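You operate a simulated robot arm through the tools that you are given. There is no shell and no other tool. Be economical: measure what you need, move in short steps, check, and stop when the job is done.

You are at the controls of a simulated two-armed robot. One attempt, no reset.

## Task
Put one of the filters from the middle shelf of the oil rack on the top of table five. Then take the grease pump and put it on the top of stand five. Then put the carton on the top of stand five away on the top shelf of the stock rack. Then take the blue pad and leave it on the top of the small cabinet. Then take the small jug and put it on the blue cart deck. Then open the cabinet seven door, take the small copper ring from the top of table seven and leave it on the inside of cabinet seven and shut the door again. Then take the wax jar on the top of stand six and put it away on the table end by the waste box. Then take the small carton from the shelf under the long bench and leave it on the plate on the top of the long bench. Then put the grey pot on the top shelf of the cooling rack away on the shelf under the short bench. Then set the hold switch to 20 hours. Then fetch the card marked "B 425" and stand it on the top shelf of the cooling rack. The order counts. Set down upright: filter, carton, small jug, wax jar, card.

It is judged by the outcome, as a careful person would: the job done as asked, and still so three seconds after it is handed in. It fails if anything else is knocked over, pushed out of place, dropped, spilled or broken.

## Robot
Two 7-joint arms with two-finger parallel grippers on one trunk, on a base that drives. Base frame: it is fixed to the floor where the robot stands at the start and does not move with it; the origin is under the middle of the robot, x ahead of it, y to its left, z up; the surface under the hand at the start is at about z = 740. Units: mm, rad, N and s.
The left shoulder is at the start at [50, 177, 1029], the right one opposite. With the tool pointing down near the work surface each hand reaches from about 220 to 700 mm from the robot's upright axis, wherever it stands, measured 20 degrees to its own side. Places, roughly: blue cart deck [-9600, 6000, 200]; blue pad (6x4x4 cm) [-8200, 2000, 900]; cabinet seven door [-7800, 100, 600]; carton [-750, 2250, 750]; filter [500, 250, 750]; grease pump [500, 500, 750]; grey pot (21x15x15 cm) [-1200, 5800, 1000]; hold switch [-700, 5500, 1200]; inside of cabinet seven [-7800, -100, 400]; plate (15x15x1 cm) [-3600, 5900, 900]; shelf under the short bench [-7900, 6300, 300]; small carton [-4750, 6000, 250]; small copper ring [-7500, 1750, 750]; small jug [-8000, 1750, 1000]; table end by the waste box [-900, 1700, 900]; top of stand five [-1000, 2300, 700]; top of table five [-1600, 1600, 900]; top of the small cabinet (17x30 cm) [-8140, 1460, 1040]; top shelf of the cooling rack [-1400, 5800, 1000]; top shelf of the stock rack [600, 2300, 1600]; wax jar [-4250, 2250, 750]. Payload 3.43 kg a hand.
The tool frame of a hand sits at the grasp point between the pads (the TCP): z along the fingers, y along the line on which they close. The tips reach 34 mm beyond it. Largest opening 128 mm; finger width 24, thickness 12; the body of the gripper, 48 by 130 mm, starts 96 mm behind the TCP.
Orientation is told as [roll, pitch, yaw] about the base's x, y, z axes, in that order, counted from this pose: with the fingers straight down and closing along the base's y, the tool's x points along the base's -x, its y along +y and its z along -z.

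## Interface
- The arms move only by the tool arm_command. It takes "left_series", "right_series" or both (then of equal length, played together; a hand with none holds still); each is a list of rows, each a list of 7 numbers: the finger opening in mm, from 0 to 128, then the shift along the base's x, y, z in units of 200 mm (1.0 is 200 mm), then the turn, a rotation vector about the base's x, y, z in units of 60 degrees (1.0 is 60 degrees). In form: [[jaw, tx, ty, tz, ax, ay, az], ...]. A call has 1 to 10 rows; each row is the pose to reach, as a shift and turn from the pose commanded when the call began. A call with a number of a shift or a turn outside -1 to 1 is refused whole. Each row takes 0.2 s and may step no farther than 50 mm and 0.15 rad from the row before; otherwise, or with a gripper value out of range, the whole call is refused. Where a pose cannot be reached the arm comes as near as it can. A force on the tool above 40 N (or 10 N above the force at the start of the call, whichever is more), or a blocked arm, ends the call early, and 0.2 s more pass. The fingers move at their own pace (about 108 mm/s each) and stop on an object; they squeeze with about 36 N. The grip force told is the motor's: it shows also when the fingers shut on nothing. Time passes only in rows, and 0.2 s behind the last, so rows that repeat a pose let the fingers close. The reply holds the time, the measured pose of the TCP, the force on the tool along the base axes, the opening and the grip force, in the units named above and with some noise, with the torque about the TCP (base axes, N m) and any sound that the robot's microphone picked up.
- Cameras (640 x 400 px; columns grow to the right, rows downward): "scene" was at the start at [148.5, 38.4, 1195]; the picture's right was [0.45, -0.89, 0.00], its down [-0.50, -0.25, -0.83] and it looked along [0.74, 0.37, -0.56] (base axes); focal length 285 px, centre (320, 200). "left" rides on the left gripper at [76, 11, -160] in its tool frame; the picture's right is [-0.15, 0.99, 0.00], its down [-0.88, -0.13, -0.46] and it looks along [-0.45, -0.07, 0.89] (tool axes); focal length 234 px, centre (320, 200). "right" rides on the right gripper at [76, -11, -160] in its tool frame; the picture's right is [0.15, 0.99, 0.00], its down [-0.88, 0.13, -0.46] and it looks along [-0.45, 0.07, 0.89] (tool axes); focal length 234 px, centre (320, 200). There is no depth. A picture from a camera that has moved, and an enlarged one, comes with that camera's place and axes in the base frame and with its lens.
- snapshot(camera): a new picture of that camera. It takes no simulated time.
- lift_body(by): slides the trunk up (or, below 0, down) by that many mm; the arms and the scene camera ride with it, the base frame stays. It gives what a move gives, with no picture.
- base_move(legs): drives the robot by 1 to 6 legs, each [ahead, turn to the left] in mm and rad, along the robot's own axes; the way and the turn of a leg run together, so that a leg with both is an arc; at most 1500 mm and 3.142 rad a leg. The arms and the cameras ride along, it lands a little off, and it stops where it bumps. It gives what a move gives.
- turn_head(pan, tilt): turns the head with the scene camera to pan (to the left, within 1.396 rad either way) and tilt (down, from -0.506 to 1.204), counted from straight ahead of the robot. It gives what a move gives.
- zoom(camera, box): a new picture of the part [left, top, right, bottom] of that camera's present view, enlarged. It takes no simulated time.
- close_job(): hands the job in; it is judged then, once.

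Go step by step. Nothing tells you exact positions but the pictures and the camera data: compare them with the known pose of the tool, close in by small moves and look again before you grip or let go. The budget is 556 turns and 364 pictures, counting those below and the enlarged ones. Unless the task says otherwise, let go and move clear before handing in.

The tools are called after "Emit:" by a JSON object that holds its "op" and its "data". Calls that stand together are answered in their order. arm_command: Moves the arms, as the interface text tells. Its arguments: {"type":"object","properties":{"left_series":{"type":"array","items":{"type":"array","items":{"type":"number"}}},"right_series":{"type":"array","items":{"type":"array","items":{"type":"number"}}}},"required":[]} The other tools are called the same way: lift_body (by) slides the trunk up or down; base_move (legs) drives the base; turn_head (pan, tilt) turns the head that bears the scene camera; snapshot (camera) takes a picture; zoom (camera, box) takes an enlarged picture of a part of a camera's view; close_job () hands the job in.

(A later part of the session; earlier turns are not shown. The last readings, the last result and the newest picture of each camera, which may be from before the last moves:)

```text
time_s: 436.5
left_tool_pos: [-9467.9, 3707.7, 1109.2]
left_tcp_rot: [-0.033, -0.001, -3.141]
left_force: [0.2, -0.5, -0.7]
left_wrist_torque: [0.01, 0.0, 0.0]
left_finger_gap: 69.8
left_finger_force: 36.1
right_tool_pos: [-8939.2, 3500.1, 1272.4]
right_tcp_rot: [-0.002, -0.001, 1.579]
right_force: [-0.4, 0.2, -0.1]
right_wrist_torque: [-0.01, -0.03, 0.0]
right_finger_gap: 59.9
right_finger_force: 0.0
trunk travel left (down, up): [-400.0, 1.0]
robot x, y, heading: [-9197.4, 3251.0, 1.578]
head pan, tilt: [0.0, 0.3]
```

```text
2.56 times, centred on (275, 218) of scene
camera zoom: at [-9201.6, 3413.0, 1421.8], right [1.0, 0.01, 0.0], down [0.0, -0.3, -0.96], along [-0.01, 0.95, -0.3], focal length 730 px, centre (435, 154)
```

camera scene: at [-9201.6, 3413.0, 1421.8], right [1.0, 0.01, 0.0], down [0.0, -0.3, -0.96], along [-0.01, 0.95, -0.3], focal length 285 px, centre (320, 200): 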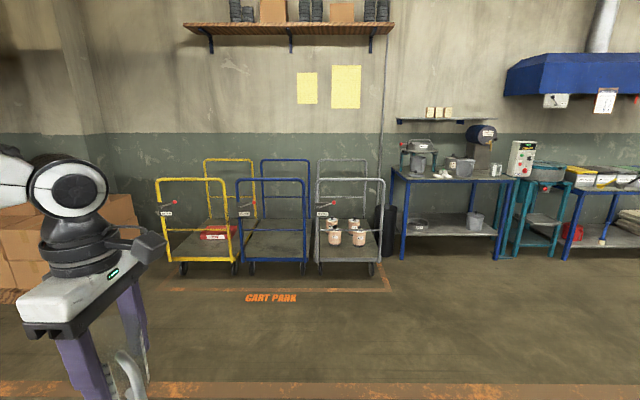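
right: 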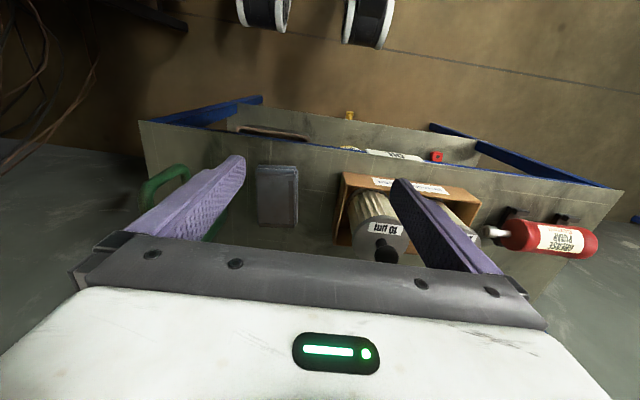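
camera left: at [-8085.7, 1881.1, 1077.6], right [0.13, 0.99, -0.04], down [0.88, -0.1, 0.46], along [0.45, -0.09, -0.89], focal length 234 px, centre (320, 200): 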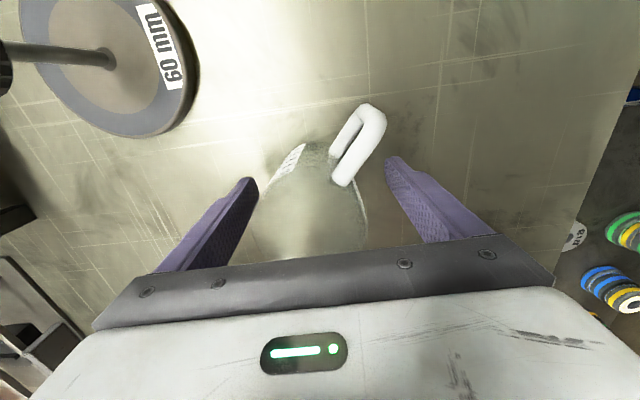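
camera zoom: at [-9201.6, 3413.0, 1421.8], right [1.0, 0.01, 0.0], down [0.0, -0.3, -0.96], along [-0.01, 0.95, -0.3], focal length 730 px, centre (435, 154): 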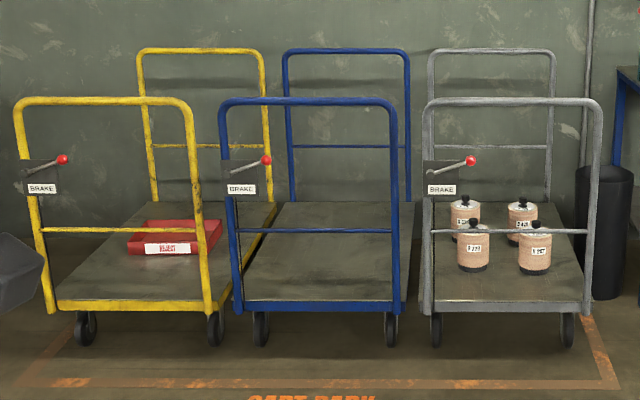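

The deck (z ~170) must be reached through the low window under the cross bar (z ~443), which needs a pitched, lateral grip on the jug with the handle toward me. I'll go back to table seven's edge, set the jug down turned, and regrip it.

Emit:
{"op": "base_move", "data": {"legs": [[0, -1.575], [860, 0], [0, -1.57], [750, 0]]}}

Emit:
{"op": "arm_command", "data": {"left_series": [[55, 0, 0, 0, 0, 0, -0.125], [55, 0, 0, 0, 0, 0, -0.25], [55, 0, 0, 0, 0, 0, -0.375], [55, 0, 0, 0, 0, 0, -0.5], [55, 0, 0, 0, 0, 0, -0.625], [55, 0, 0, 0, 0, 0, -0.75], [55, 0, 0, 0, 0, 0, -0.875], [55, 0, 0, 0, 0, 0, -0.967]]}}

Emit:
{"op": "turn_head", "data": {"pan": 0.25, "tilt": 0.6}}

Emit:
{"op": "snapshot", "data": {"camera": "scene"}}

```text
time_s: 452.3
left_tool_pos: [-8053.0, 2056.8, 1110.5]
left_tcp_rot: [-0.031, -0.001, 0.007]
left_force: [0.0, -0.5, -0.3]
left_wrist_torque: [0.0, 0.01, 0.02]
left_finger_gap: 68.6
left_finger_force: 36.2
right_tool_pos: [-8583.4, 2261.7, 1273.7]
right_tcp_rot: [0.0, -0.004, -1.557]
right_force: [0.6, 0.5, 0.5]
right_wrist_torque: [0.06, -0.01, -0.01]
right_finger_gap: 59.9
right_finger_force: 0.1
trunk travel left (down, up): [-400.0, 1.0]
robot x, y, heading: [-8327.3, 2515.1, -1.552]
head pan, tilt: [0.0, 0.3]
```

```text
time_s: 454.1
left_tool_pos: [-8053.9, 2058.2, 1110.2]
left_tcp_rot: [-0.033, -0.003, -1.006]
left_force: [0.0, 1.1, -1.6]
left_wrist_torque: [-0.05, 0.01, 0.0]
left_finger_gap: 68.6
left_finger_force: 36.2
right_tool_pos: [-8584.0, 2261.9, 1273.0]
right_tcp_rot: [0.0, -0.001, -1.555]
right_force: [0.7, 0.6, 0.0]
right_wrist_torque: [0.01, -0.01, -0.01]
right_finger_gap: 59.9
right_finger_force: 0.1
trunk travel left (down, up): [-400.0, 1.0]
robot x, y, heading: [-8325.4, 2512.6, -1.557]
head pan, tilt: [0.0, 0.3]
```

```text
time_s: 454.9
left_tool_pos: [-8053.7, 2058.7, 1110.8]
left_tcp_rot: [-0.036, -0.002, -1.003]
left_force: [0.2, -0.3, -0.7]
left_wrist_torque: [-0.03, 0.02, 0.01]
left_finger_gap: 68.3
left_finger_force: 36.2
right_tool_pos: [-8583.7, 2260.6, 1272.5]
right_tcp_rot: [0.0, -0.001, -1.557]
right_force: [-0.4, 0.8, -0.3]
right_wrist_torque: [0.0, -0.01, 0.0]
right_finger_gap: 59.9
right_finger_force: 0.2
trunk travel left (down, up): [-400.0, 1.0]
robot x, y, heading: [-8326.3, 2512.3, -1.557]
head pan, tilt: [0.25, 0.6]
```

```text
236 pictures are left
camera scene: at [-8301.9, 2355.9, 1394.5], right [-0.97, -0.26, 0.0], down [-0.15, 0.54, -0.83], along [0.22, -0.8, -0.56], focal length 285 px, centre (320, 200)
```

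scene: 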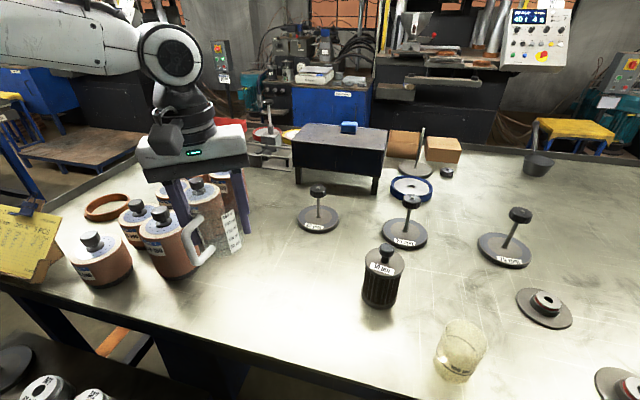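

The grip gap has shrunk slightly, so I'll check the jug closely.

Emit:
{"op": "zoom", "data": {"camera": "scene", "box": [130, 170, 290, 270]}}

Emit:
{"op": "snapshot", "data": {"camera": "left"}}

```text
4.00 times, centred on (210, 220) of scene
camera zoom: at [-8301.9, 2355.9, 1394.5], right [-0.97, -0.26, 0.0], down [-0.15, 0.54, -0.83], along [0.22, -0.8, -0.56], focal length 1141 px, centre (760, 120)
```

zoom: 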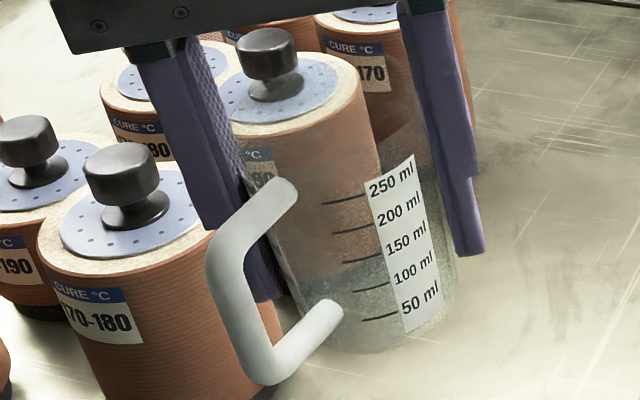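

```text
234 pictures are left
camera left: at [-8080.8, 2132.8, 1268.6], right [0.91, 0.41, -0.03], down [0.38, -0.8, 0.46], along [0.16, -0.43, -0.89], focal length 234 px, centre (320, 200)
```

left: 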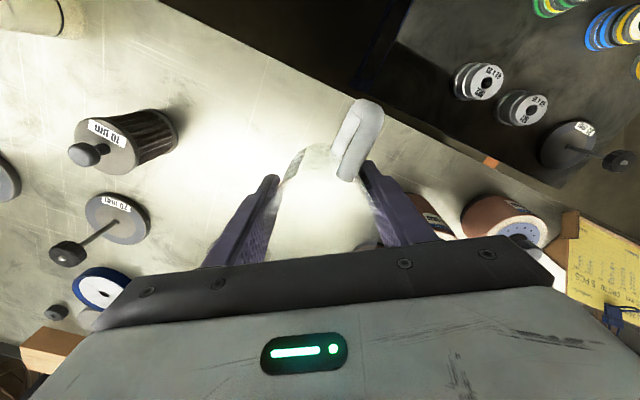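

The jug is upright and its handle now points toward me (+y). I'll set it down at about [-8105, 1990].

Emit:
{"op": "arm_command", "data": {"left_series": [[55, -0.12, -0.15, 0, 0, 0, 0], [55, -0.25, -0.34, 0, 0, 0, 0], [55, -0.25, -0.34, -0.2, 0, 0, 0], [55, -0.25, -0.34, -0.4, 0, 0, 0], [55, -0.25, -0.34, -0.6, 0, 0, 0], [55, -0.25, -0.34, -0.8, 0, 0, 0], [55, -0.25, -0.34, -0.86, 0, 0, 0], [55, -0.25, -0.34, -0.9, 0, 0, 0]]}}

Emit:
{"op": "zoom", "data": {"camera": "scene", "box": [150, 180, 350, 305]}}

```text
time_s: 456.7
left_tool_pos: [-8091.8, 2006.5, 942.1]
left_tcp_rot: [-0.033, -0.001, -1.005]
left_force: [0.0, 0.3, 0.1]
left_wrist_torque: [-0.02, 0.02, 0.03]
left_finger_gap: 68.4
left_finger_force: 36.1
left hand out of reach, approached as far as the arm can: row 6, 7, 8
right_tool_pos: [-8583.3, 2260.3, 1273.7]
right_tcp_rot: [0.0, -0.002, -1.557]
right_force: [-0.3, 0.5, -0.3]
right_wrist_torque: [0.01, -0.01, 0.0]
right_finger_gap: 60.1
right_finger_force: 0.1
trunk travel left (down, up): [-400.0, 1.0]
robot x, y, heading: [-8324.6, 2508.5, -1.555]
head pan, tilt: [0.25, 0.6]
```

```text
3.20 times, centred on (250, 242) of scene
camera zoom: at [-8301.8, 2355.9, 1394.4], right [-0.97, -0.26, 0.0], down [-0.15, 0.55, -0.83], along [0.22, -0.8, -0.56], focal length 913 px, centre (544, 64)
```

zoom: 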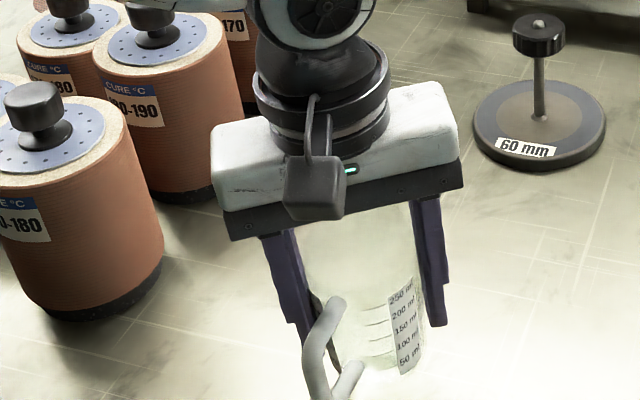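

Still above the surface and at the arm's limit; I'll use the trunk for the last part.

Emit:
{"op": "lift_body", "data": {"by": -14}}

Emit:
{"op": "arm_command", "data": {"left_series": [[55, 0, 0.02, -0.015, 0, 0, 0], [55, 0, 0.02, -0.03, 0, 0, 0], [55, 0, 0.02, -0.045, 0, 0, 0], [55, 0, 0.02, -0.06, 0, 0, 0], [55, 0, 0.02, -0.075, 0, 0, 0]]}}

```text
time_s: 457.3
left_tool_pos: [-8092.4, 2006.2, 927.1]
left_tcp_rot: [-0.035, -0.003, -1.004]
left_force: [0.1, 0.0, -0.7]
left_wrist_torque: [-0.03, 0.0, -0.01]
left_finger_gap: 68.5
left_finger_force: 35.8
right_tool_pos: [-8584.2, 2260.6, 1259.6]
right_tcp_rot: [-0.001, -0.002, -1.559]
right_force: [0.1, 0.0, 0.1]
right_wrist_torque: [-0.06, 0.03, 0.01]
right_finger_gap: 60.0
right_finger_force: 0.1
trunk travel left (down, up): [-386.0, 15.0]
robot x, y, heading: [-8323.7, 2513.8, -1.555]
head pan, tilt: [0.25, 0.6]
```

```text
time_s: 458.5
left_tool_pos: [-8091.2, 2012.1, 917.6]
left_tcp_rot: [-0.043, -0.01, -1.004]
left_force: [-1.6, -3.8, 20.3]
left_wrist_torque: [0.21, -0.28, -0.15]
left_finger_gap: 67.7
left_finger_force: 36.1
left hand out of reach, approached as far as the arm can: row 5
right_tool_pos: [-8584.0, 2262.4, 1259.3]
right_tcp_rot: [0.001, -0.005, -1.557]
right_force: [0.3, -0.1, 0.3]
right_wrist_torque: [0.0, -0.01, -0.01]
right_finger_gap: 60.5
right_finger_force: 0.0
trunk travel left (down, up): [-386.0, 15.0]
robot x, y, heading: [-8327.4, 2512.2, -1.555]
head pan, tilt: [0.25, 0.6]
```

Contact. Opening and rising straight up.

Emit:
{"op": "arm_command", "data": {"left_series": [[55, 0, 0, 0.012, 0, 0, 0], [72, 0, 0, 0.012, 0, 0, 0], [90, 0, 0, 0.012, 0, 0, 0], [112, 0, 0, 0.012, 0, 0, 0], [112, 0, 0, 0.2, 0, 0, 0], [112, 0, 0, 0.4, 0, 0, 0], [112, 0, 0, 0.6, 0, 0, 0], [112, 0, 0, 0.8, 0, 0, 0]]}}

Emit:
{"op": "snapshot", "data": {"camera": "left"}}

Emit:
{"op": "zoom", "data": {"camera": "scene", "box": [150, 180, 350, 305]}}

```text
time_s: 460.3
left_tool_pos: [-8092.1, 2015.8, 1077.2]
left_tcp_rot: [-0.035, -0.002, -1.003]
left_force: [0.0, -0.6, 0.4]
left_wrist_torque: [-0.01, 0.0, 0.01]
left_finger_gap: 111.7
left_finger_force: 0.0
right_tool_pos: [-8584.2, 2261.3, 1258.6]
right_tcp_rot: [0.0, -0.001, -1.557]
right_force: [-0.5, -0.4, -0.8]
right_wrist_torque: [-0.04, 0.0, -0.01]
right_finger_gap: 60.1
right_finger_force: 0.1
trunk travel left (down, up): [-386.0, 15.0]
robot x, y, heading: [-8328.6, 2510.0, -1.557]
head pan, tilt: [0.25, 0.6]
```

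```text
232 pictures are left
camera left: at [-8119.2, 2090.0, 1235.6], right [0.91, 0.41, -0.03], down [0.38, -0.8, 0.46], along [0.16, -0.43, -0.89], focal length 234 px, centre (320, 200)
```

left: 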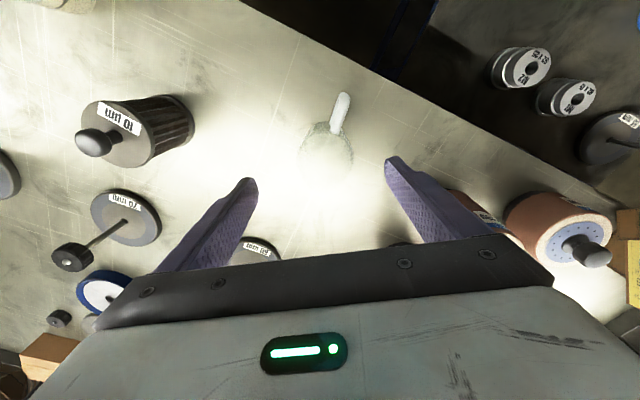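

```text
3.20 times, centred on (250, 242) of scene
camera zoom: at [-8302.1, 2356.3, 1380.5], right [-0.97, -0.26, 0.0], down [-0.15, 0.54, -0.83], along [0.22, -0.8, -0.56], focal length 913 px, centre (544, 64)
```

zoom: 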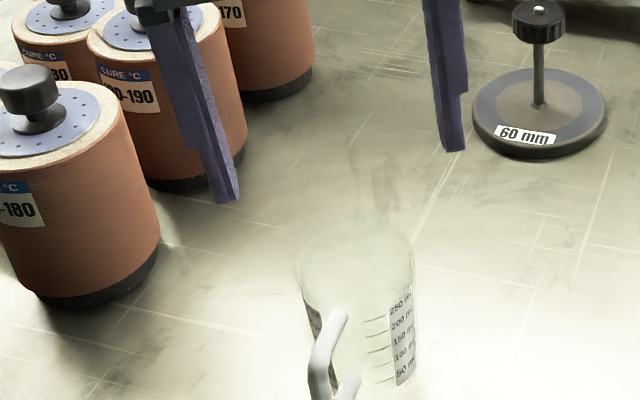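

The jug stands with its handle toward me. I'll back the base 160 mm, straighten the hand's yaw and pitch it 60°.

Emit:
{"op": "base_move", "data": {"legs": [[-170, 0]]}}

Emit:
{"op": "arm_command", "data": {"left_series": [[112, 0, 0, 0.05, 0, 0, -0.13], [112, 0, 0, 0.1, 0, 0, -0.26], [112, 0, 0, 0.15, 0, 0, -0.39], [112, 0, 0, 0.2, 0, 0, -0.535]]}}

Emit:
{"op": "arm_command", "data": {"left_series": [[112, 0, -0.05, 0, -0.125, 0, 0], [112, 0, -0.1, 0, -0.25, 0, 0], [112, 0, -0.15, 0, -0.375, 0, 0], [112, 0, -0.2, 0, -0.5, 0, 0], [112, 0, -0.25, -0.05, -0.625, 0, 0], [112, 0, -0.3, -0.1, -0.75, 0, 0], [112, 0, -0.35, -0.15, -0.875, 0, 0], [112, 0, -0.4, -0.2, -1.0, 0, 0]]}}

Emit:
{"op": "snapshot", "data": {"camera": "left"}}

Emit:
{"op": "snapshot", "data": {"camera": "scene"}}

```text
time_s: 461.8
left_tool_pos: [-8096.5, 2184.9, 1076.6]
left_tcp_rot: [-0.035, -0.003, -1.005]
left_force: [-0.4, 0.4, -0.3]
left_wrist_torque: [0.0, -0.02, -0.01]
left_finger_gap: 112.0
left_finger_force: 0.1
right_tool_pos: [-8586.3, 2432.6, 1259.3]
right_tcp_rot: [0.001, -0.003, -1.558]
right_force: [0.1, -0.9, 0.3]
right_wrist_torque: [-0.03, 0.01, 0.01]
right_finger_gap: 60.0
right_finger_force: 0.1
trunk travel left (down, up): [-386.0, 15.0]
robot x, y, heading: [-8327.5, 2682.7, -1.563]
head pan, tilt: [0.25, 0.6]
```

```text
refused: row 4 steps farther than a row can; nothing moved
```

```text
time_s: 463.6
left_tool_pos: [-8095.1, 2103.7, 1036.8]
left_tcp_rot: [-0.787, -0.821, -0.664]
left_force: [-0.4, -0.6, -0.1]
left_wrist_torque: [0.01, 0.0, -0.04]
left_finger_gap: 112.0
left_finger_force: 0.2
right_tool_pos: [-8585.8, 2431.4, 1258.6]
right_tcp_rot: [0.001, -0.001, -1.559]
right_force: [0.5, -0.4, -0.2]
right_wrist_torque: [0.02, -0.02, 0.04]
right_finger_gap: 60.0
right_finger_force: 0.1
trunk travel left (down, up): [-386.0, 15.0]
robot x, y, heading: [-8326.4, 2679.3, -1.557]
head pan, tilt: [0.25, 0.6]
```

```text
230 pictures are left
camera left: at [-8122.2, 2279.4, 1051.6], right [0.91, 0.17, -0.37], down [0.38, 0.0, 0.93], along [0.16, -0.98, -0.07], focal length 234 px, centre (320, 200)
```

left: 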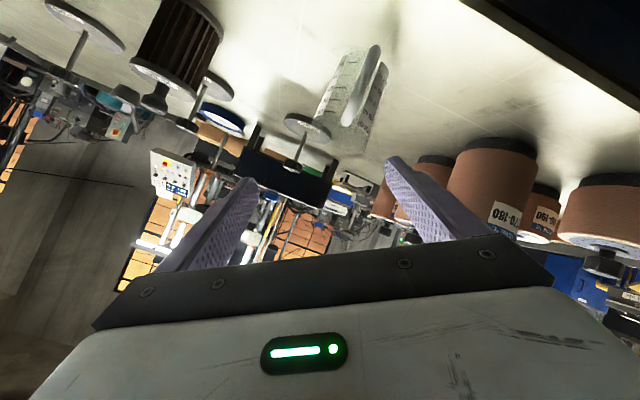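

```text
229 pictures are left
camera scene: at [-8304.2, 2525.7, 1380.4], right [-0.97, -0.26, 0.0], down [-0.15, 0.55, -0.82], along [0.21, -0.8, -0.57], focal length 285 px, centre (320, 200)
```

scene: 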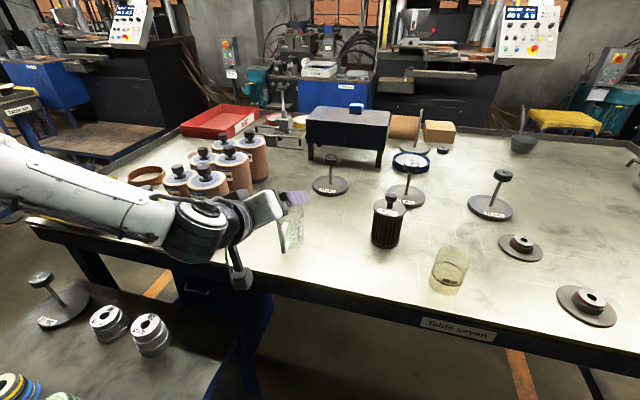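

The yaw step was refused, so the hand is rolled. I'll undo it with a rotation about the finger axis.

Emit:
{"op": "arm_command", "data": {"left_series": [[112, 0, 0.03, 0.03, 0, -0.114, -0.066], [112, 0, 0.06, 0.06, 0, -0.2275, -0.1315], [112, 0, 0.08, 0.08, 0, -0.341, -0.197], [112, 0, 0.1, 0.1, 0, -0.455, -0.263]]}}

Emit:
{"op": "snapshot", "data": {"camera": "left"}}

```text
time_s: 464.6
left_tool_pos: [-8095.7, 2124.7, 1056.9]
left_tcp_rot: [-0.057, -1.052, -1.546]
left_force: [0.5, 0.0, 0.1]
left_wrist_torque: [0.0, 0.0, 0.03]
left_finger_gap: 112.2
left_finger_force: 0.0
right_tool_pos: [-8587.1, 2431.1, 1258.9]
right_tcp_rot: [0.0, -0.001, -1.559]
right_force: [0.4, 0.6, 0.5]
right_wrist_torque: [-0.02, 0.0, -0.04]
right_finger_gap: 59.9
right_finger_force: 0.0
trunk travel left (down, up): [-386.0, 15.0]
robot x, y, heading: [-8328.8, 2682.3, -1.565]
head pan, tilt: [0.25, 0.6]
```

```text
228 pictures are left
camera left: at [-8080.3, 2301.3, 1069.8], right [0.99, -0.1, 0.1], down [-0.1, -0.04, 0.99], along [-0.09, -0.99, -0.05], focal length 234 px, centre (320, 200)
```

left: 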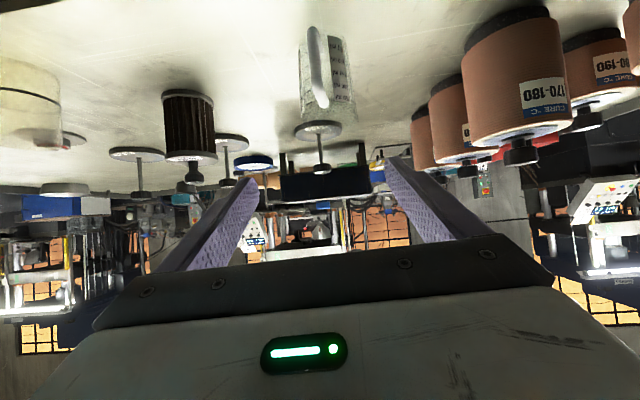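

Orientation is right and the jug is at x about -8086. Moving to a pre-grasp point behind it.

Emit:
{"op": "arm_command", "data": {"left_series": [[112, 0.02, 0, -0.2, 0, 0, 0], [112, 0.05, 0, -0.4, 0, 0, 0], [112, 0.05, -0.02, -0.47, 0, 0, 0]]}}

Emit:
{"op": "snapshot", "data": {"camera": "left"}}

Emit:
{"op": "zoom", "data": {"camera": "scene", "box": [170, 150, 370, 275]}}

```text
time_s: 465.4
left_tool_pos: [-8086.3, 2120.5, 961.8]
left_tcp_rot: [-0.061, -1.049, -1.543]
left_force: [0.2, 0.6, 0.4]
left_wrist_torque: [0.03, 0.04, 0.01]
left_finger_gap: 111.7
left_finger_force: 0.1
right_tool_pos: [-8586.8, 2430.5, 1260.0]
right_tcp_rot: [-0.001, -0.001, -1.557]
right_force: [-0.4, -0.1, 0.1]
right_wrist_torque: [-0.02, -0.02, 0.01]
right_finger_gap: 60.1
right_finger_force: 0.0
trunk travel left (down, up): [-386.0, 15.0]
robot x, y, heading: [-8330.0, 2684.0, -1.559]
head pan, tilt: [0.25, 0.6]
```

```text
227 pictures are left
camera left: at [-8070.8, 2297.4, 975.3], right [0.99, -0.1, 0.1], down [-0.1, -0.04, 0.99], along [-0.09, -0.99, -0.05], focal length 234 px, centre (320, 200)
```

left: 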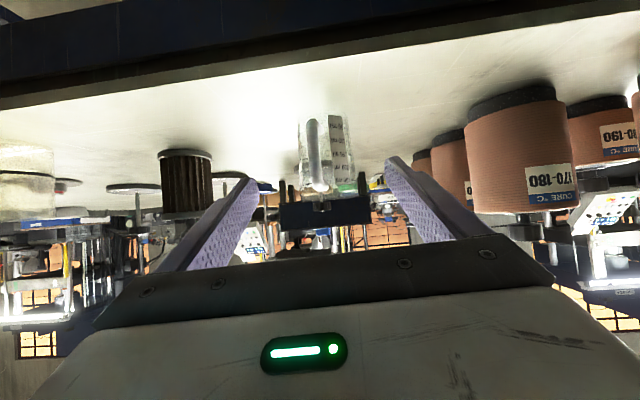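

```text
3.20 times, centred on (270, 212) of scene
camera zoom: at [-8304.7, 2525.9, 1380.4], right [-0.97, -0.26, 0.0], down [-0.15, 0.55, -0.82], along [0.21, -0.8, -0.57], focal length 913 px, centre (480, 160)
```

zoom: 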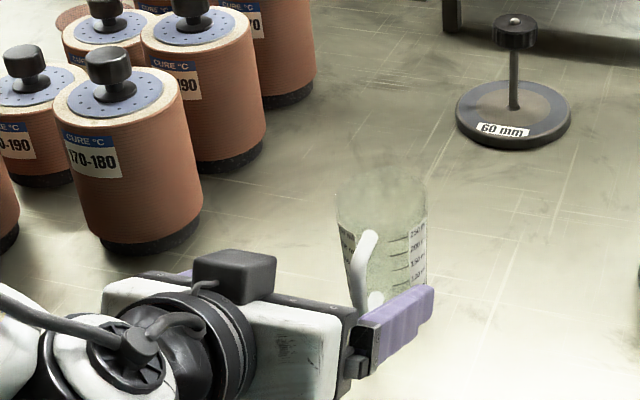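

Centred. Advancing along the finger axis to straddle the jug, then looking before closing.

Emit:
{"op": "arm_command", "data": {"left_series": [[112, 0.01, -0.12, -0.07, 0, 0, 0], [112, 0.01, -0.24, -0.14, 0, 0, 0], [112, 0.01, -0.37, -0.21, 0, 0, 0], [112, 0.01, -0.49, -0.28, 0, 0, 0]]}}

Emit:
{"op": "snapshot", "data": {"camera": "left"}}

Emit:
{"op": "zoom", "data": {"camera": "scene", "box": [170, 150, 370, 275]}}

```text
time_s: 466.4
left_tool_pos: [-8061.2, 2055.3, 949.5]
left_tcp_rot: [-0.062, -1.048, -1.541]
left_force: [-0.2, 0.0, -0.3]
left_wrist_torque: [0.01, -0.01, 0.01]
left_finger_gap: 111.8
left_finger_force: 0.1
left hand out of reach, approached as far as the arm can: row 2, 3, 4
right_tool_pos: [-8586.2, 2432.7, 1258.7]
right_tcp_rot: [-0.001, -0.003, -1.558]
right_force: [-0.2, -0.7, 0.6]
right_wrist_torque: [-0.03, 0.01, 0.0]
right_finger_gap: 60.4
right_finger_force: 0.1
trunk travel left (down, up): [-386.0, 15.0]
robot x, y, heading: [-8328.6, 2680.8, -1.556]
head pan, tilt: [0.25, 0.6]
```

```text
225 pictures are left
camera left: at [-8046.9, 2232.6, 962.9], right [0.99, -0.1, 0.1], down [-0.1, -0.04, 0.99], along [-0.09, -0.99, -0.05], focal length 234 px, centre (320, 200)
```

left: 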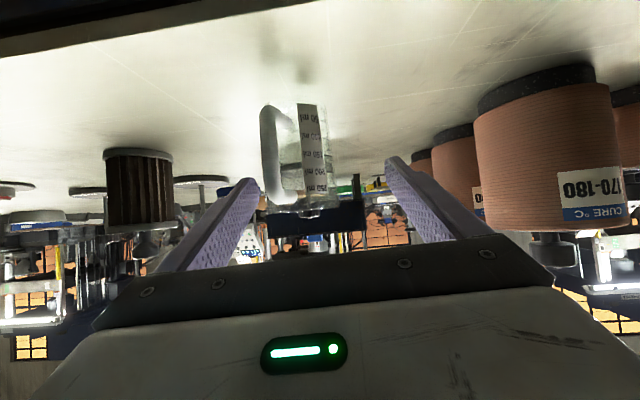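

```text
3.20 times, centred on (270, 212) of scene
camera zoom: at [-8304.5, 2526.2, 1380.4], right [-0.97, -0.26, 0.0], down [-0.15, 0.55, -0.83], along [0.21, -0.8, -0.56], focal length 913 px, centre (480, 160)
```

zoom: 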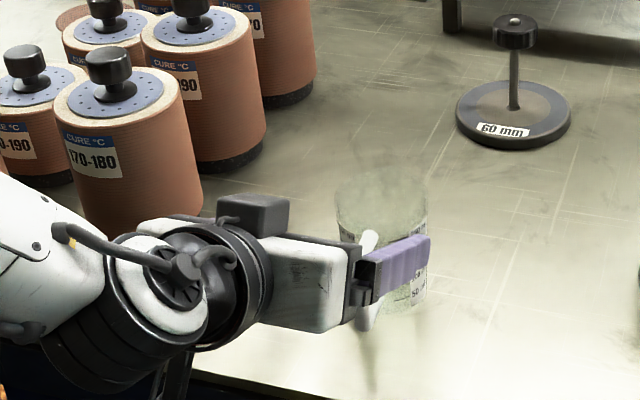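

The arm hit a joint limit and slid sideways, without touching. I'll retreat along the axis, back the base off, lower the trunk and retry from a better posture.

Emit:
{"op": "arm_command", "data": {"left_series": [[112, -0.06, 0.1, 0.03, 0, 0, 0], [112, -0.12, 0.25, 0.08, 0, 0, 0], [112, -0.125, 0.4, 0.15, 0, 0, 0]]}}

Emit:
{"op": "base_move", "data": {"legs": [[-130, 0]]}}

Emit:
{"op": "lift_body", "data": {"by": -187}}

Emit:
{"op": "arm_command", "data": {"left_series": [[112, 0, 0, 0.2, 0, 0, 0], [112, 0, 0, 0.4, 0, 0, 0], [112, 0, 0, 0.6, 0, 0, 0], [112, 0, 0, 0.8, 0, 0, 0]]}}

Emit:
{"op": "snapshot", "data": {"camera": "left"}}

```text
time_s: 467.2
left_tool_pos: [-8085.7, 2135.4, 979.7]
left_tcp_rot: [-0.06, -1.051, -1.542]
left_force: [0.7, -0.4, 0.4]
left_wrist_torque: [-0.02, -0.03, -0.02]
left_finger_gap: 111.9
left_finger_force: 0.1
right_tool_pos: [-8585.7, 2431.9, 1259.7]
right_tcp_rot: [0.001, -0.002, -1.56]
right_force: [-0.3, 0.7, 0.2]
right_wrist_torque: [-0.04, 0.03, -0.02]
right_finger_gap: 59.7
right_finger_force: 0.0
trunk travel left (down, up): [-386.0, 15.0]
robot x, y, heading: [-8327.3, 2677.1, -1.558]
head pan, tilt: [0.25, 0.6]
```

```text
time_s: 468.5
left_tool_pos: [-8087.7, 2266.0, 981.2]
left_tcp_rot: [-0.06, -1.051, -1.545]
left_force: [0.2, 0.4, -0.5]
left_wrist_torque: [0.01, 0.0, 0.0]
left_finger_gap: 112.2
left_finger_force: 0.1
right_tool_pos: [-8589.0, 2564.3, 1259.0]
right_tcp_rot: [-0.002, -0.002, -1.559]
right_force: [-0.1, 0.1, 0.1]
right_wrist_torque: [-0.04, -0.02, 0.0]
right_finger_gap: 59.8
right_finger_force: 0.1
trunk travel left (down, up): [-386.0, 15.0]
robot x, y, heading: [-8332.6, 2811.8, -1.556]
head pan, tilt: [0.25, 0.6]
```

```text
time_s: 470.5
left_tool_pos: [-8089.1, 2265.6, 793.3]
left_tcp_rot: [-0.06, -1.048, -1.544]
left_force: [0.6, -0.2, 0.6]
left_wrist_torque: [0.0, 0.03, 0.02]
left_finger_gap: 112.0
left_finger_force: 0.2
right_tool_pos: [-8588.1, 2564.4, 1070.6]
right_tcp_rot: [0.0, -0.001, -1.559]
right_force: [-0.9, 1.1, 0.1]
right_wrist_torque: [0.0, -0.03, 0.02]
right_finger_gap: 60.2
right_finger_force: 0.1
trunk travel left (down, up): [-199.0, 202.0]
robot x, y, heading: [-8330.0, 2816.4, -1.555]
head pan, tilt: [0.25, 0.6]
```

```text
time_s: 471.5
left_tool_pos: [-8089.6, 2265.1, 954.7]
left_tcp_rot: [-0.06, -1.049, -1.543]
left_force: [-0.4, -0.3, -0.3]
left_wrist_torque: [-0.02, -0.02, -0.01]
left_finger_gap: 112.0
left_finger_force: 0.0
right_tool_pos: [-8588.7, 2563.2, 1073.3]
right_tcp_rot: [0.003, -0.002, -1.559]
right_force: [0.1, -0.2, 0.2]
right_wrist_torque: [-0.01, 0.02, 0.03]
right_finger_gap: 59.9
right_finger_force: 0.0
trunk travel left (down, up): [-199.0, 202.0]
robot x, y, heading: [-8328.8, 2813.5, -1.56]
head pan, tilt: [0.25, 0.6]
```

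```text
223 pictures are left
camera left: at [-8073.2, 2441.8, 967.8], right [0.99, -0.1, 0.1], down [-0.1, -0.04, 0.99], along [-0.09, -0.99, -0.05], focal length 234 px, centre (320, 200)
```

left: 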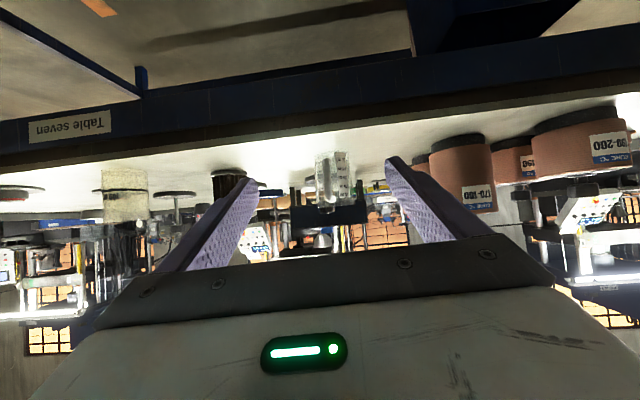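

The jug is undisturbed. Driving forward 165 mm to the pre-grasp position.

Emit:
{"op": "base_move", "data": {"legs": [[160, 0]]}}

Emit:
{"op": "snapshot", "data": {"camera": "left"}}

```text
time_s: 473.0
left_tool_pos: [-8086.4, 2103.1, 953.0]
left_tcp_rot: [-0.06, -1.048, -1.542]
left_force: [0.4, -0.5, 0.3]
left_wrist_torque: [-0.01, 0.01, -0.01]
left_finger_gap: 111.9
left_finger_force: 0.1
right_tool_pos: [-8586.9, 2402.9, 1072.1]
right_tcp_rot: [0.001, -0.001, -1.559]
right_force: [-0.2, 0.6, -0.5]
right_wrist_torque: [0.01, 0.02, 0.07]
right_finger_gap: 60.1
right_finger_force: 0.1
trunk travel left (down, up): [-199.0, 202.0]
robot x, y, heading: [-8328.5, 2657.1, -1.557]
head pan, tilt: [0.25, 0.6]
```

```text
222 pictures are left
camera left: at [-8070.6, 2281.7, 967.2], right [0.99, -0.1, 0.1], down [-0.1, -0.04, 0.99], along [-0.09, -0.99, -0.05], focal length 234 px, centre (320, 200)
```

left: 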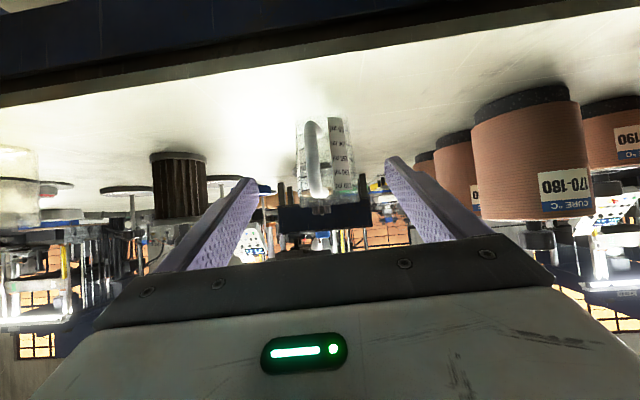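

Emit:
{"op": "arm_command", "data": {"left_series": [[112, 0.01, -0.12, -0.07, 0, 0, 0], [112, 0.01, -0.24, -0.14, 0, 0, 0]]}}

Emit:
{"op": "snapshot", "data": {"camera": "left"}}

```text
time_s: 473.6
left_tool_pos: [-8084.3, 2057.3, 927.3]
left_tcp_rot: [-0.062, -1.048, -1.54]
left_force: [0.1, -0.1, 0.0]
left_wrist_torque: [0.0, 0.02, 0.03]
left_finger_gap: 112.1
left_finger_force: 0.1
right_tool_pos: [-8586.9, 2402.3, 1072.2]
right_tcp_rot: [0.0, -0.002, -1.558]
right_force: [-0.6, -0.8, 0.0]
right_wrist_torque: [0.02, -0.02, 0.01]
right_finger_gap: 60.0
right_finger_force: 0.1
trunk travel left (down, up): [-199.0, 202.0]
robot x, y, heading: [-8328.4, 2654.1, -1.556]
head pan, tilt: [0.25, 0.6]
```

```text
221 pictures are left
camera left: at [-8068.6, 2234.0, 939.9], right [0.99, -0.1, 0.1], down [-0.1, -0.04, 0.99], along [-0.09, -0.99, -0.05], focal length 234 px, centre (320, 200)
```

left: 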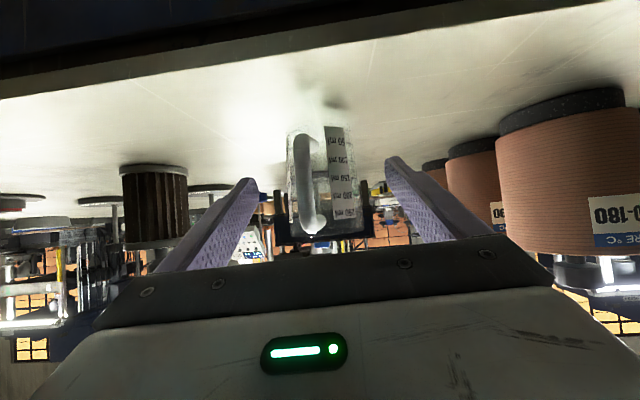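

Tracking properly now. The last 35 mm, then closing.

Emit:
{"op": "arm_command", "data": {"left_series": [[112, 0, -0.09, -0.05, 0, 0, 0], [112, 0, -0.165, -0.1, 0, 0, 0], [95, 0, -0.165, -0.1, 0, 0, 0], [75, 0, -0.165, -0.1, 0, 0, 0], [55, 0, -0.165, -0.1, 0, 0, 0], [50, 0, -0.165, -0.1, 0, 0, 0], [50, 0, -0.165, -0.1, 0, 0, 0]]}}

Emit:
{"op": "snapshot", "data": {"camera": "left"}}

Emit:
{"op": "zoom", "data": {"camera": "scene", "box": [170, 150, 370, 275]}}

```text
time_s: 475.2
left_tool_pos: [-8083.4, 2024.3, 907.4]
left_tcp_rot: [-0.059, -1.047, -1.543]
left_force: [0.3, 0.1, -0.3]
left_wrist_torque: [-0.01, -0.02, -0.01]
left_finger_gap: 66.0
left_finger_force: 36.0
right_tool_pos: [-8587.2, 2403.6, 1072.1]
right_tcp_rot: [-0.001, -0.001, -1.56]
right_force: [0.0, -0.3, -0.5]
right_wrist_torque: [-0.01, 0.03, -0.03]
right_finger_gap: 60.1
right_finger_force: 0.1
trunk travel left (down, up): [-199.0, 202.0]
robot x, y, heading: [-8325.7, 2651.1, -1.555]
head pan, tilt: [0.25, 0.6]
```

```text
220 pictures are left
camera left: at [-8068.5, 2201.6, 919.7], right [0.99, -0.1, 0.1], down [-0.1, -0.04, 0.99], along [-0.09, -0.99, -0.05], focal length 234 px, centre (320, 200)
```

left: 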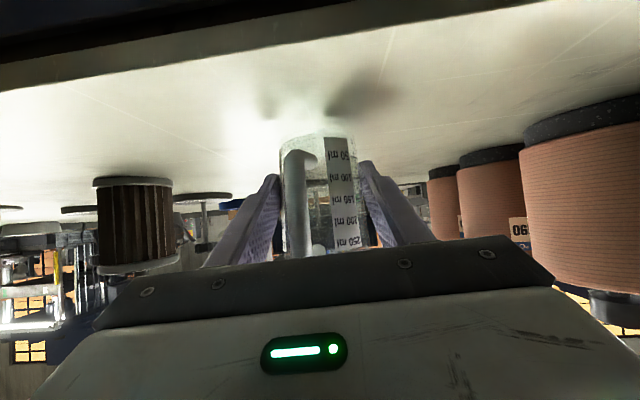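

```text
3.20 times, centred on (270, 212) of scene
camera zoom: at [-8304.3, 2497.8, 1193.4], right [-0.97, -0.26, 0.0], down [-0.15, 0.55, -0.83], along [0.21, -0.8, -0.56], focal length 913 px, centre (480, 160)
```

zoom: 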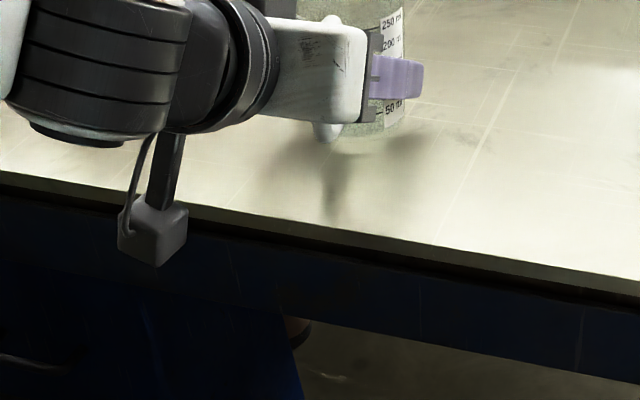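

Jug gripped laterally, 47 mm above its base. I'll lift, back off and drive to the carts.

Emit:
{"op": "arm_command", "data": {"left_series": [[50, 0, 0, 0.05, 0, 0, 0], [50, 0, 0, 0.2, 0, 0, 0], [50, 0, 0, 0.4, 0, 0, 0], [50, 0, 0, 0.6, 0, 0, 0]]}}

Emit:
{"op": "base_move", "data": {"legs": [[-620, 0], [0, -1.575], [1030, 0], [0, -1.57], [1300, 0]]}}

Emit:
{"op": "turn_head", "data": {"pan": 0.15, "tilt": 0.45}}

Emit:
{"op": "snapshot", "data": {"camera": "scene"}}

```text
time_s: 476.2
left_tool_pos: [-8082.9, 2024.7, 1027.2]
left_tcp_rot: [-0.058, -1.049, -1.542]
left_force: [0.5, -0.4, 0.1]
left_wrist_torque: [-0.01, -0.04, -0.01]
left_finger_gap: 66.0
left_finger_force: 36.2
right_tool_pos: [-8586.2, 2403.6, 1072.6]
right_tcp_rot: [0.001, -0.002, -1.559]
right_force: [0.6, -0.3, 0.3]
right_wrist_torque: [-0.01, 0.0, -0.01]
right_finger_gap: 59.8
right_finger_force: 0.0
trunk travel left (down, up): [-199.0, 202.0]
robot x, y, heading: [-8329.8, 2653.2, -1.557]
head pan, tilt: [0.25, 0.6]
```

```text
time_s: 498.3
left_tool_pos: [-9663.4, 5207.5, 1027.2]
left_tcp_rot: [-0.059, -1.047, 1.624]
left_force: [-0.2, 0.5, -1.2]
left_wrist_torque: [0.0, 0.01, 0.02]
left_finger_gap: 65.4
left_finger_force: 36.5
right_tool_pos: [-9151.2, 4840.2, 1072.6]
right_tcp_rot: [0.001, -0.002, 1.606]
right_force: [-0.2, -0.2, -0.1]
right_wrist_torque: [-0.06, -0.02, -0.04]
right_finger_gap: 59.7
right_finger_force: 0.1
trunk travel left (down, up): [-199.0, 202.0]
robot x, y, heading: [-9401.4, 4581.6, 1.612]
head pan, tilt: [0.25, 0.6]
```

```text
time_s: 499.0
left_tool_pos: [-9662.5, 5205.7, 1026.9]
left_tcp_rot: [-0.059, -1.05, 1.622]
left_force: [-0.3, -0.6, -0.6]
left_wrist_torque: [-0.02, 0.01, 0.01]
left_finger_gap: 65.1
left_finger_force: 36.1
right_tool_pos: [-9152.0, 4839.6, 1071.7]
right_tcp_rot: [0.001, -0.001, 1.607]
right_force: [-0.1, 0.5, 0.1]
right_wrist_torque: [0.04, -0.03, 0.0]
right_finger_gap: 59.8
right_finger_force: 0.1
trunk travel left (down, up): [-199.0, 202.0]
robot x, y, heading: [-9405.6, 4585.4, 1.608]
head pan, tilt: [0.15, 0.45]
```

```text
218 pictures are left
camera scene: at [-9424.9, 4741.3, 1206.9], right [0.98, 0.19, 0.0], down [0.08, -0.43, -0.9], along [-0.17, 0.88, -0.44], focal length 285 px, centre (320, 200)
```

scene: 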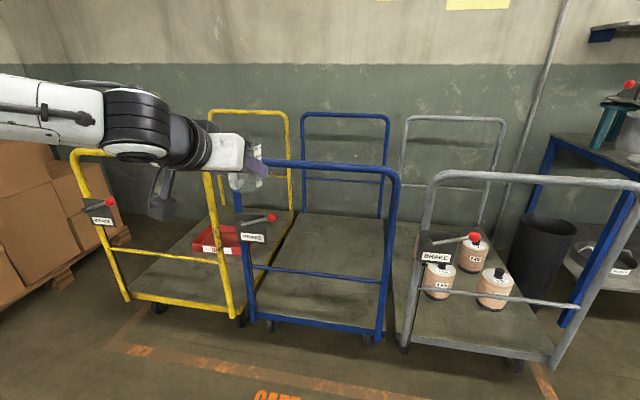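

The blue cart's near edge is at y about 5600, deck z about 165, cross bar z about 446, window x -9900..-9325. I'll lower the jug to window height here, well before the cart.

Emit:
{"op": "base_move", "data": {"legs": [[0, -0.037]]}}

Emit:
{"op": "lift_body", "data": {"by": -198}}

Emit:
{"op": "arm_command", "data": {"left_series": [[50, 0.05, 0, -0.2, 0, 0, 0], [50, 0.1, 0, -0.4, 0, 0, 0], [50, 0.15, 0, -0.6, 0, 0, 0], [50, 0.2, 0, -0.8, 0, 0, 0], [50, 0.25, 0, -1.0, 0, 0, 0]]}}

Emit:
{"op": "arm_command", "data": {"left_series": [[50, 0, 0, -0.2, 0, 0, 0], [50, 0, 0, -0.4, 0, 0, 0], [50, 0, 0, -0.6, 0, 0, 0], [50, 0, 0, -0.8, 0, 0, 0], [50, 0, 0, -1.0, 0, 0, 0]]}}

Emit:
{"op": "snapshot", "data": {"camera": "scene"}}

Emit:
{"op": "snapshot", "data": {"camera": "left"}}

```text
time_s: 499.8
left_tool_pos: [-9640.2, 5214.0, 1026.9]
left_tcp_rot: [-0.059, -1.048, 1.586]
left_force: [-1.3, 0.3, -0.9]
left_wrist_torque: [-0.03, -0.02, 0.0]
left_finger_gap: 65.3
left_finger_force: 36.0
right_tool_pos: [-9141.6, 4830.6, 1072.2]
right_tcp_rot: [0.001, -0.003, 1.57]
right_force: [0.1, 0.7, -0.2]
right_wrist_torque: [0.02, 0.06, 0.01]
right_finger_gap: 60.0
right_finger_force: 0.0
trunk travel left (down, up): [-199.0, 202.0]
robot x, y, heading: [-9407.6, 4585.0, 1.573]
head pan, tilt: [0.15, 0.45]
```

```text
time_s: 501.9
left_tool_pos: [-9641.1, 5215.2, 829.9]
left_tcp_rot: [-0.059, -1.051, 1.586]
left_force: [0.0, -0.1, -1.3]
left_wrist_torque: [0.01, -0.02, -0.01]
left_finger_gap: 65.1
left_finger_force: 36.5
right_tool_pos: [-9142.5, 4830.0, 873.9]
right_tcp_rot: [-0.002, -0.002, 1.569]
right_force: [0.3, 0.3, -0.1]
right_wrist_torque: [0.04, 0.02, 0.01]
right_finger_gap: 60.2
right_finger_force: 0.0
trunk travel left (down, up): [-1.0, 400.0]
robot x, y, heading: [-9407.7, 4582.6, 1.568]
head pan, tilt: [0.15, 0.45]
```

```text
time_s: 503.1
left_tool_pos: [-9591.3, 5214.7, 625.5]
left_tcp_rot: [-0.062, -1.051, 1.587]
left_force: [-0.3, 0.7, -1.1]
left_wrist_torque: [0.02, 0.04, 0.0]
left_finger_gap: 64.8
left_finger_force: 36.4
right_tool_pos: [-9141.9, 4830.6, 874.6]
right_tcp_rot: [-0.001, -0.001, 1.569]
right_force: [0.6, -0.4, 0.6]
right_wrist_torque: [-0.01, -0.03, -0.01]
right_finger_gap: 60.0
right_finger_force: 0.1
trunk travel left (down, up): [-1.0, 400.0]
robot x, y, heading: [-9407.3, 4579.7, 1.569]
head pan, tilt: [0.15, 0.45]
```

```text
time_s: 504.3
left_tool_pos: [-9650.2, 5174.3, 554.7]
left_tcp_rot: [-0.06, -1.048, 1.587]
left_force: [0.2, 0.1, -0.8]
left_wrist_torque: [0.0, -0.02, -0.03]
left_finger_gap: 64.7
left_finger_force: 36.1
left hand out of reach, approached as far as the arm can: row 1, 2, 3, 4, 5
right_tool_pos: [-9143.8, 4830.1, 874.3]
right_tcp_rot: [0.0, -0.003, 1.568]
right_force: [0.0, 0.4, 0.8]
right_wrist_torque: [0.0, 0.01, -0.04]
right_finger_gap: 60.0
right_finger_force: 0.1
trunk travel left (down, up): [-1.0, 400.0]
robot x, y, heading: [-9405.9, 4585.3, 1.576]
head pan, tilt: [0.15, 0.45]
```

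```text
217 pictures are left
camera scene: at [-9419.0, 4741.9, 1009.0], right [0.99, 0.15, 0.0], down [0.07, -0.43, -0.9], along [-0.13, 0.89, -0.44], focal length 285 px, centre (320, 200)
```

scene: 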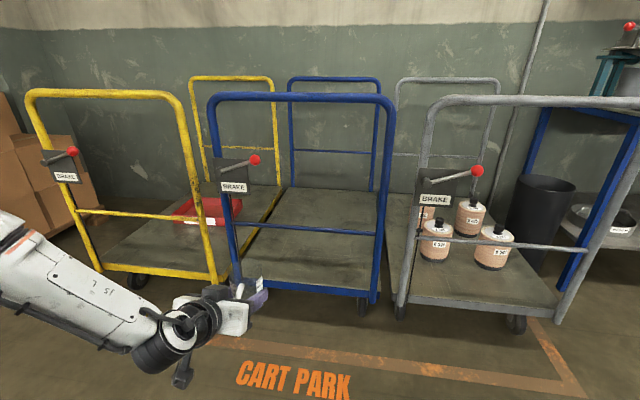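

```text
216 pictures are left
camera left: at [-9668.3, 5000.5, 567.8], right [-0.99, 0.11, 0.1], down [0.1, 0.04, 0.99], along [0.1, 0.99, -0.05], focal length 234 px, centre (320, 200)
```

left: 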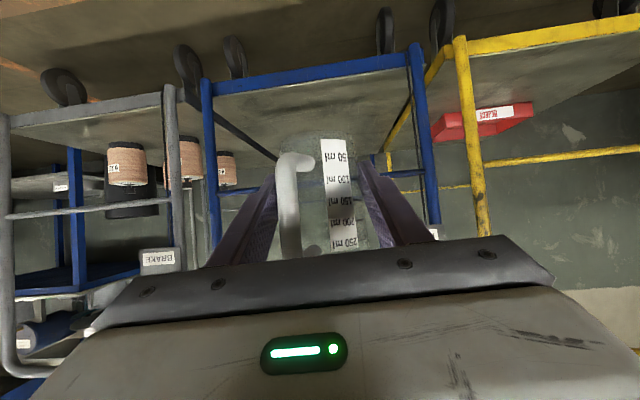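

The wrist limits this bent posture; a more extended arm should get lower. I'll move forward first, then down.

Emit:
{"op": "arm_command", "data": {"left_series": [[50, 0.05, 0.2, 0.02, 0, 0, 0], [50, 0.1, 0.4, 0.02, 0, 0, 0], [50, 0.15, 0.5, -0.1, 0, 0, 0], [50, 0.2, 0.5, -0.3, 0, 0, 0], [50, 0.2, 0.5, -0.5, 0, 0, 0], [50, 0.2, 0.5, -0.7, 0, 0, 0], [50, 0.2, 0.5, -0.9, 0, 0, 0]]}}

Emit:
{"op": "snapshot", "data": {"camera": "scene"}}

```text
time_s: 505.9
left_tool_pos: [-9671.8, 5205.5, 555.2]
left_tcp_rot: [-0.062, -1.051, 1.59]
left_force: [-0.5, -1.1, -2.0]
left_wrist_torque: [0.0, -0.01, -0.05]
left_finger_gap: 65.2
left_finger_force: 36.2
left hand out of reach, approached as far as the arm can: row 1, 2, 3, 4, 5, 6, 7
right_tool_pos: [-9142.8, 4829.7, 873.9]
right_tcp_rot: [0.0, -0.002, 1.569]
right_force: [0.1, -1.0, 0.3]
right_wrist_torque: [0.06, 0.0, -0.03]
right_finger_gap: 59.8
right_finger_force: 0.1
trunk travel left (down, up): [-1.0, 400.0]
robot x, y, heading: [-9406.2, 4579.7, 1.571]
head pan, tilt: [0.15, 0.45]
```

```text
215 pictures are left
camera scene: at [-9418.9, 4741.8, 1009.0], right [0.99, 0.15, 0.0], down [0.07, -0.43, -0.9], along [-0.13, 0.89, -0.44], focal length 285 px, centre (320, 200)
```

scene: 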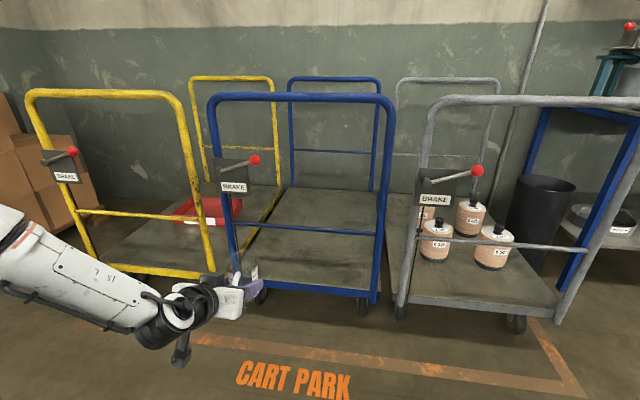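

Still limited. I'll probe whether a position further outward (left) allows going lower.

Emit:
{"op": "arm_command", "data": {"left_series": [[50, -0.2, -0.1, 0, 0, 0, 0], [50, -0.4, -0.2, 0, 0, 0, 0], [50, -0.4, -0.2, -0.2, 0, 0, 0], [50, -0.4, -0.2, -0.4, 0, 0, 0], [50, -0.4, -0.2, -0.6, 0, 0, 0], [50, -0.4, -0.2, -0.8, 0, 0, 0]]}}

```text
time_s: 507.3
left_tool_pos: [-9764.0, 5145.3, 505.5]
left_tcp_rot: [-0.06, -1.049, 1.587]
left_force: [0.3, 0.7, -0.4]
left_wrist_torque: [-0.04, 0.0, 0.04]
left_finger_gap: 64.8
left_finger_force: 36.4
left hand out of reach, approached as far as the arm can: row 4, 5, 6
right_tool_pos: [-9142.6, 4830.7, 874.4]
right_tcp_rot: [0.0, -0.001, 1.569]
right_force: [0.2, -0.5, -0.4]
right_wrist_torque: [0.01, -0.02, 0.01]
right_finger_gap: 59.9
right_finger_force: 0.1
trunk travel left (down, up): [-1.0, 400.0]
robot x, y, heading: [-9406.3, 4583.8, 1.575]
head pan, tilt: [0.15, 0.45]
```

Outward helps some. I'll test turning the hand inward (about vertical), which lines it up better with the forearm.

Emit:
{"op": "arm_command", "data": {"left_series": [[50, 0.1, 0, 0.05, 0, 0, -0.13], [50, 0.2, 0, 0.05, 0, 0, -0.26], [50, 0.3, 0, 0.05, 0, 0, -0.39], [50, 0.4, 0, 0.05, 0, 0, -0.52], [50, 0.4, 0, -0.15, 0, 0, -0.52], [50, 0.4, 0, -0.35, 0, 0, -0.52], [50, 0.4, 0, -0.55, 0, 0, -0.52], [50, 0.4, 0, -0.75, 0, 0, -0.52]]}}

```text
time_s: 509.1
left_tool_pos: [-9666.9, 5108.0, 507.6]
left_tcp_rot: [-0.058, -1.049, 1.04]
left_force: [0.5, -0.5, 0.0]
left_wrist_torque: [-0.03, 0.01, -0.02]
left_finger_gap: 64.3
left_finger_force: 36.3
left hand out of reach, approached as far as the arm can: row 4, 5, 6, 7, 8
right_tool_pos: [-9141.0, 4829.1, 873.9]
right_tcp_rot: [0.002, -0.001, 1.569]
right_force: [-0.2, -1.1, 0.0]
right_wrist_torque: [0.04, -0.01, 0.01]
right_finger_gap: 60.1
right_finger_force: 0.1
trunk travel left (down, up): [-1.0, 400.0]
robot x, y, heading: [-9404.4, 4584.2, 1.569]
head pan, tilt: [0.15, 0.45]
```

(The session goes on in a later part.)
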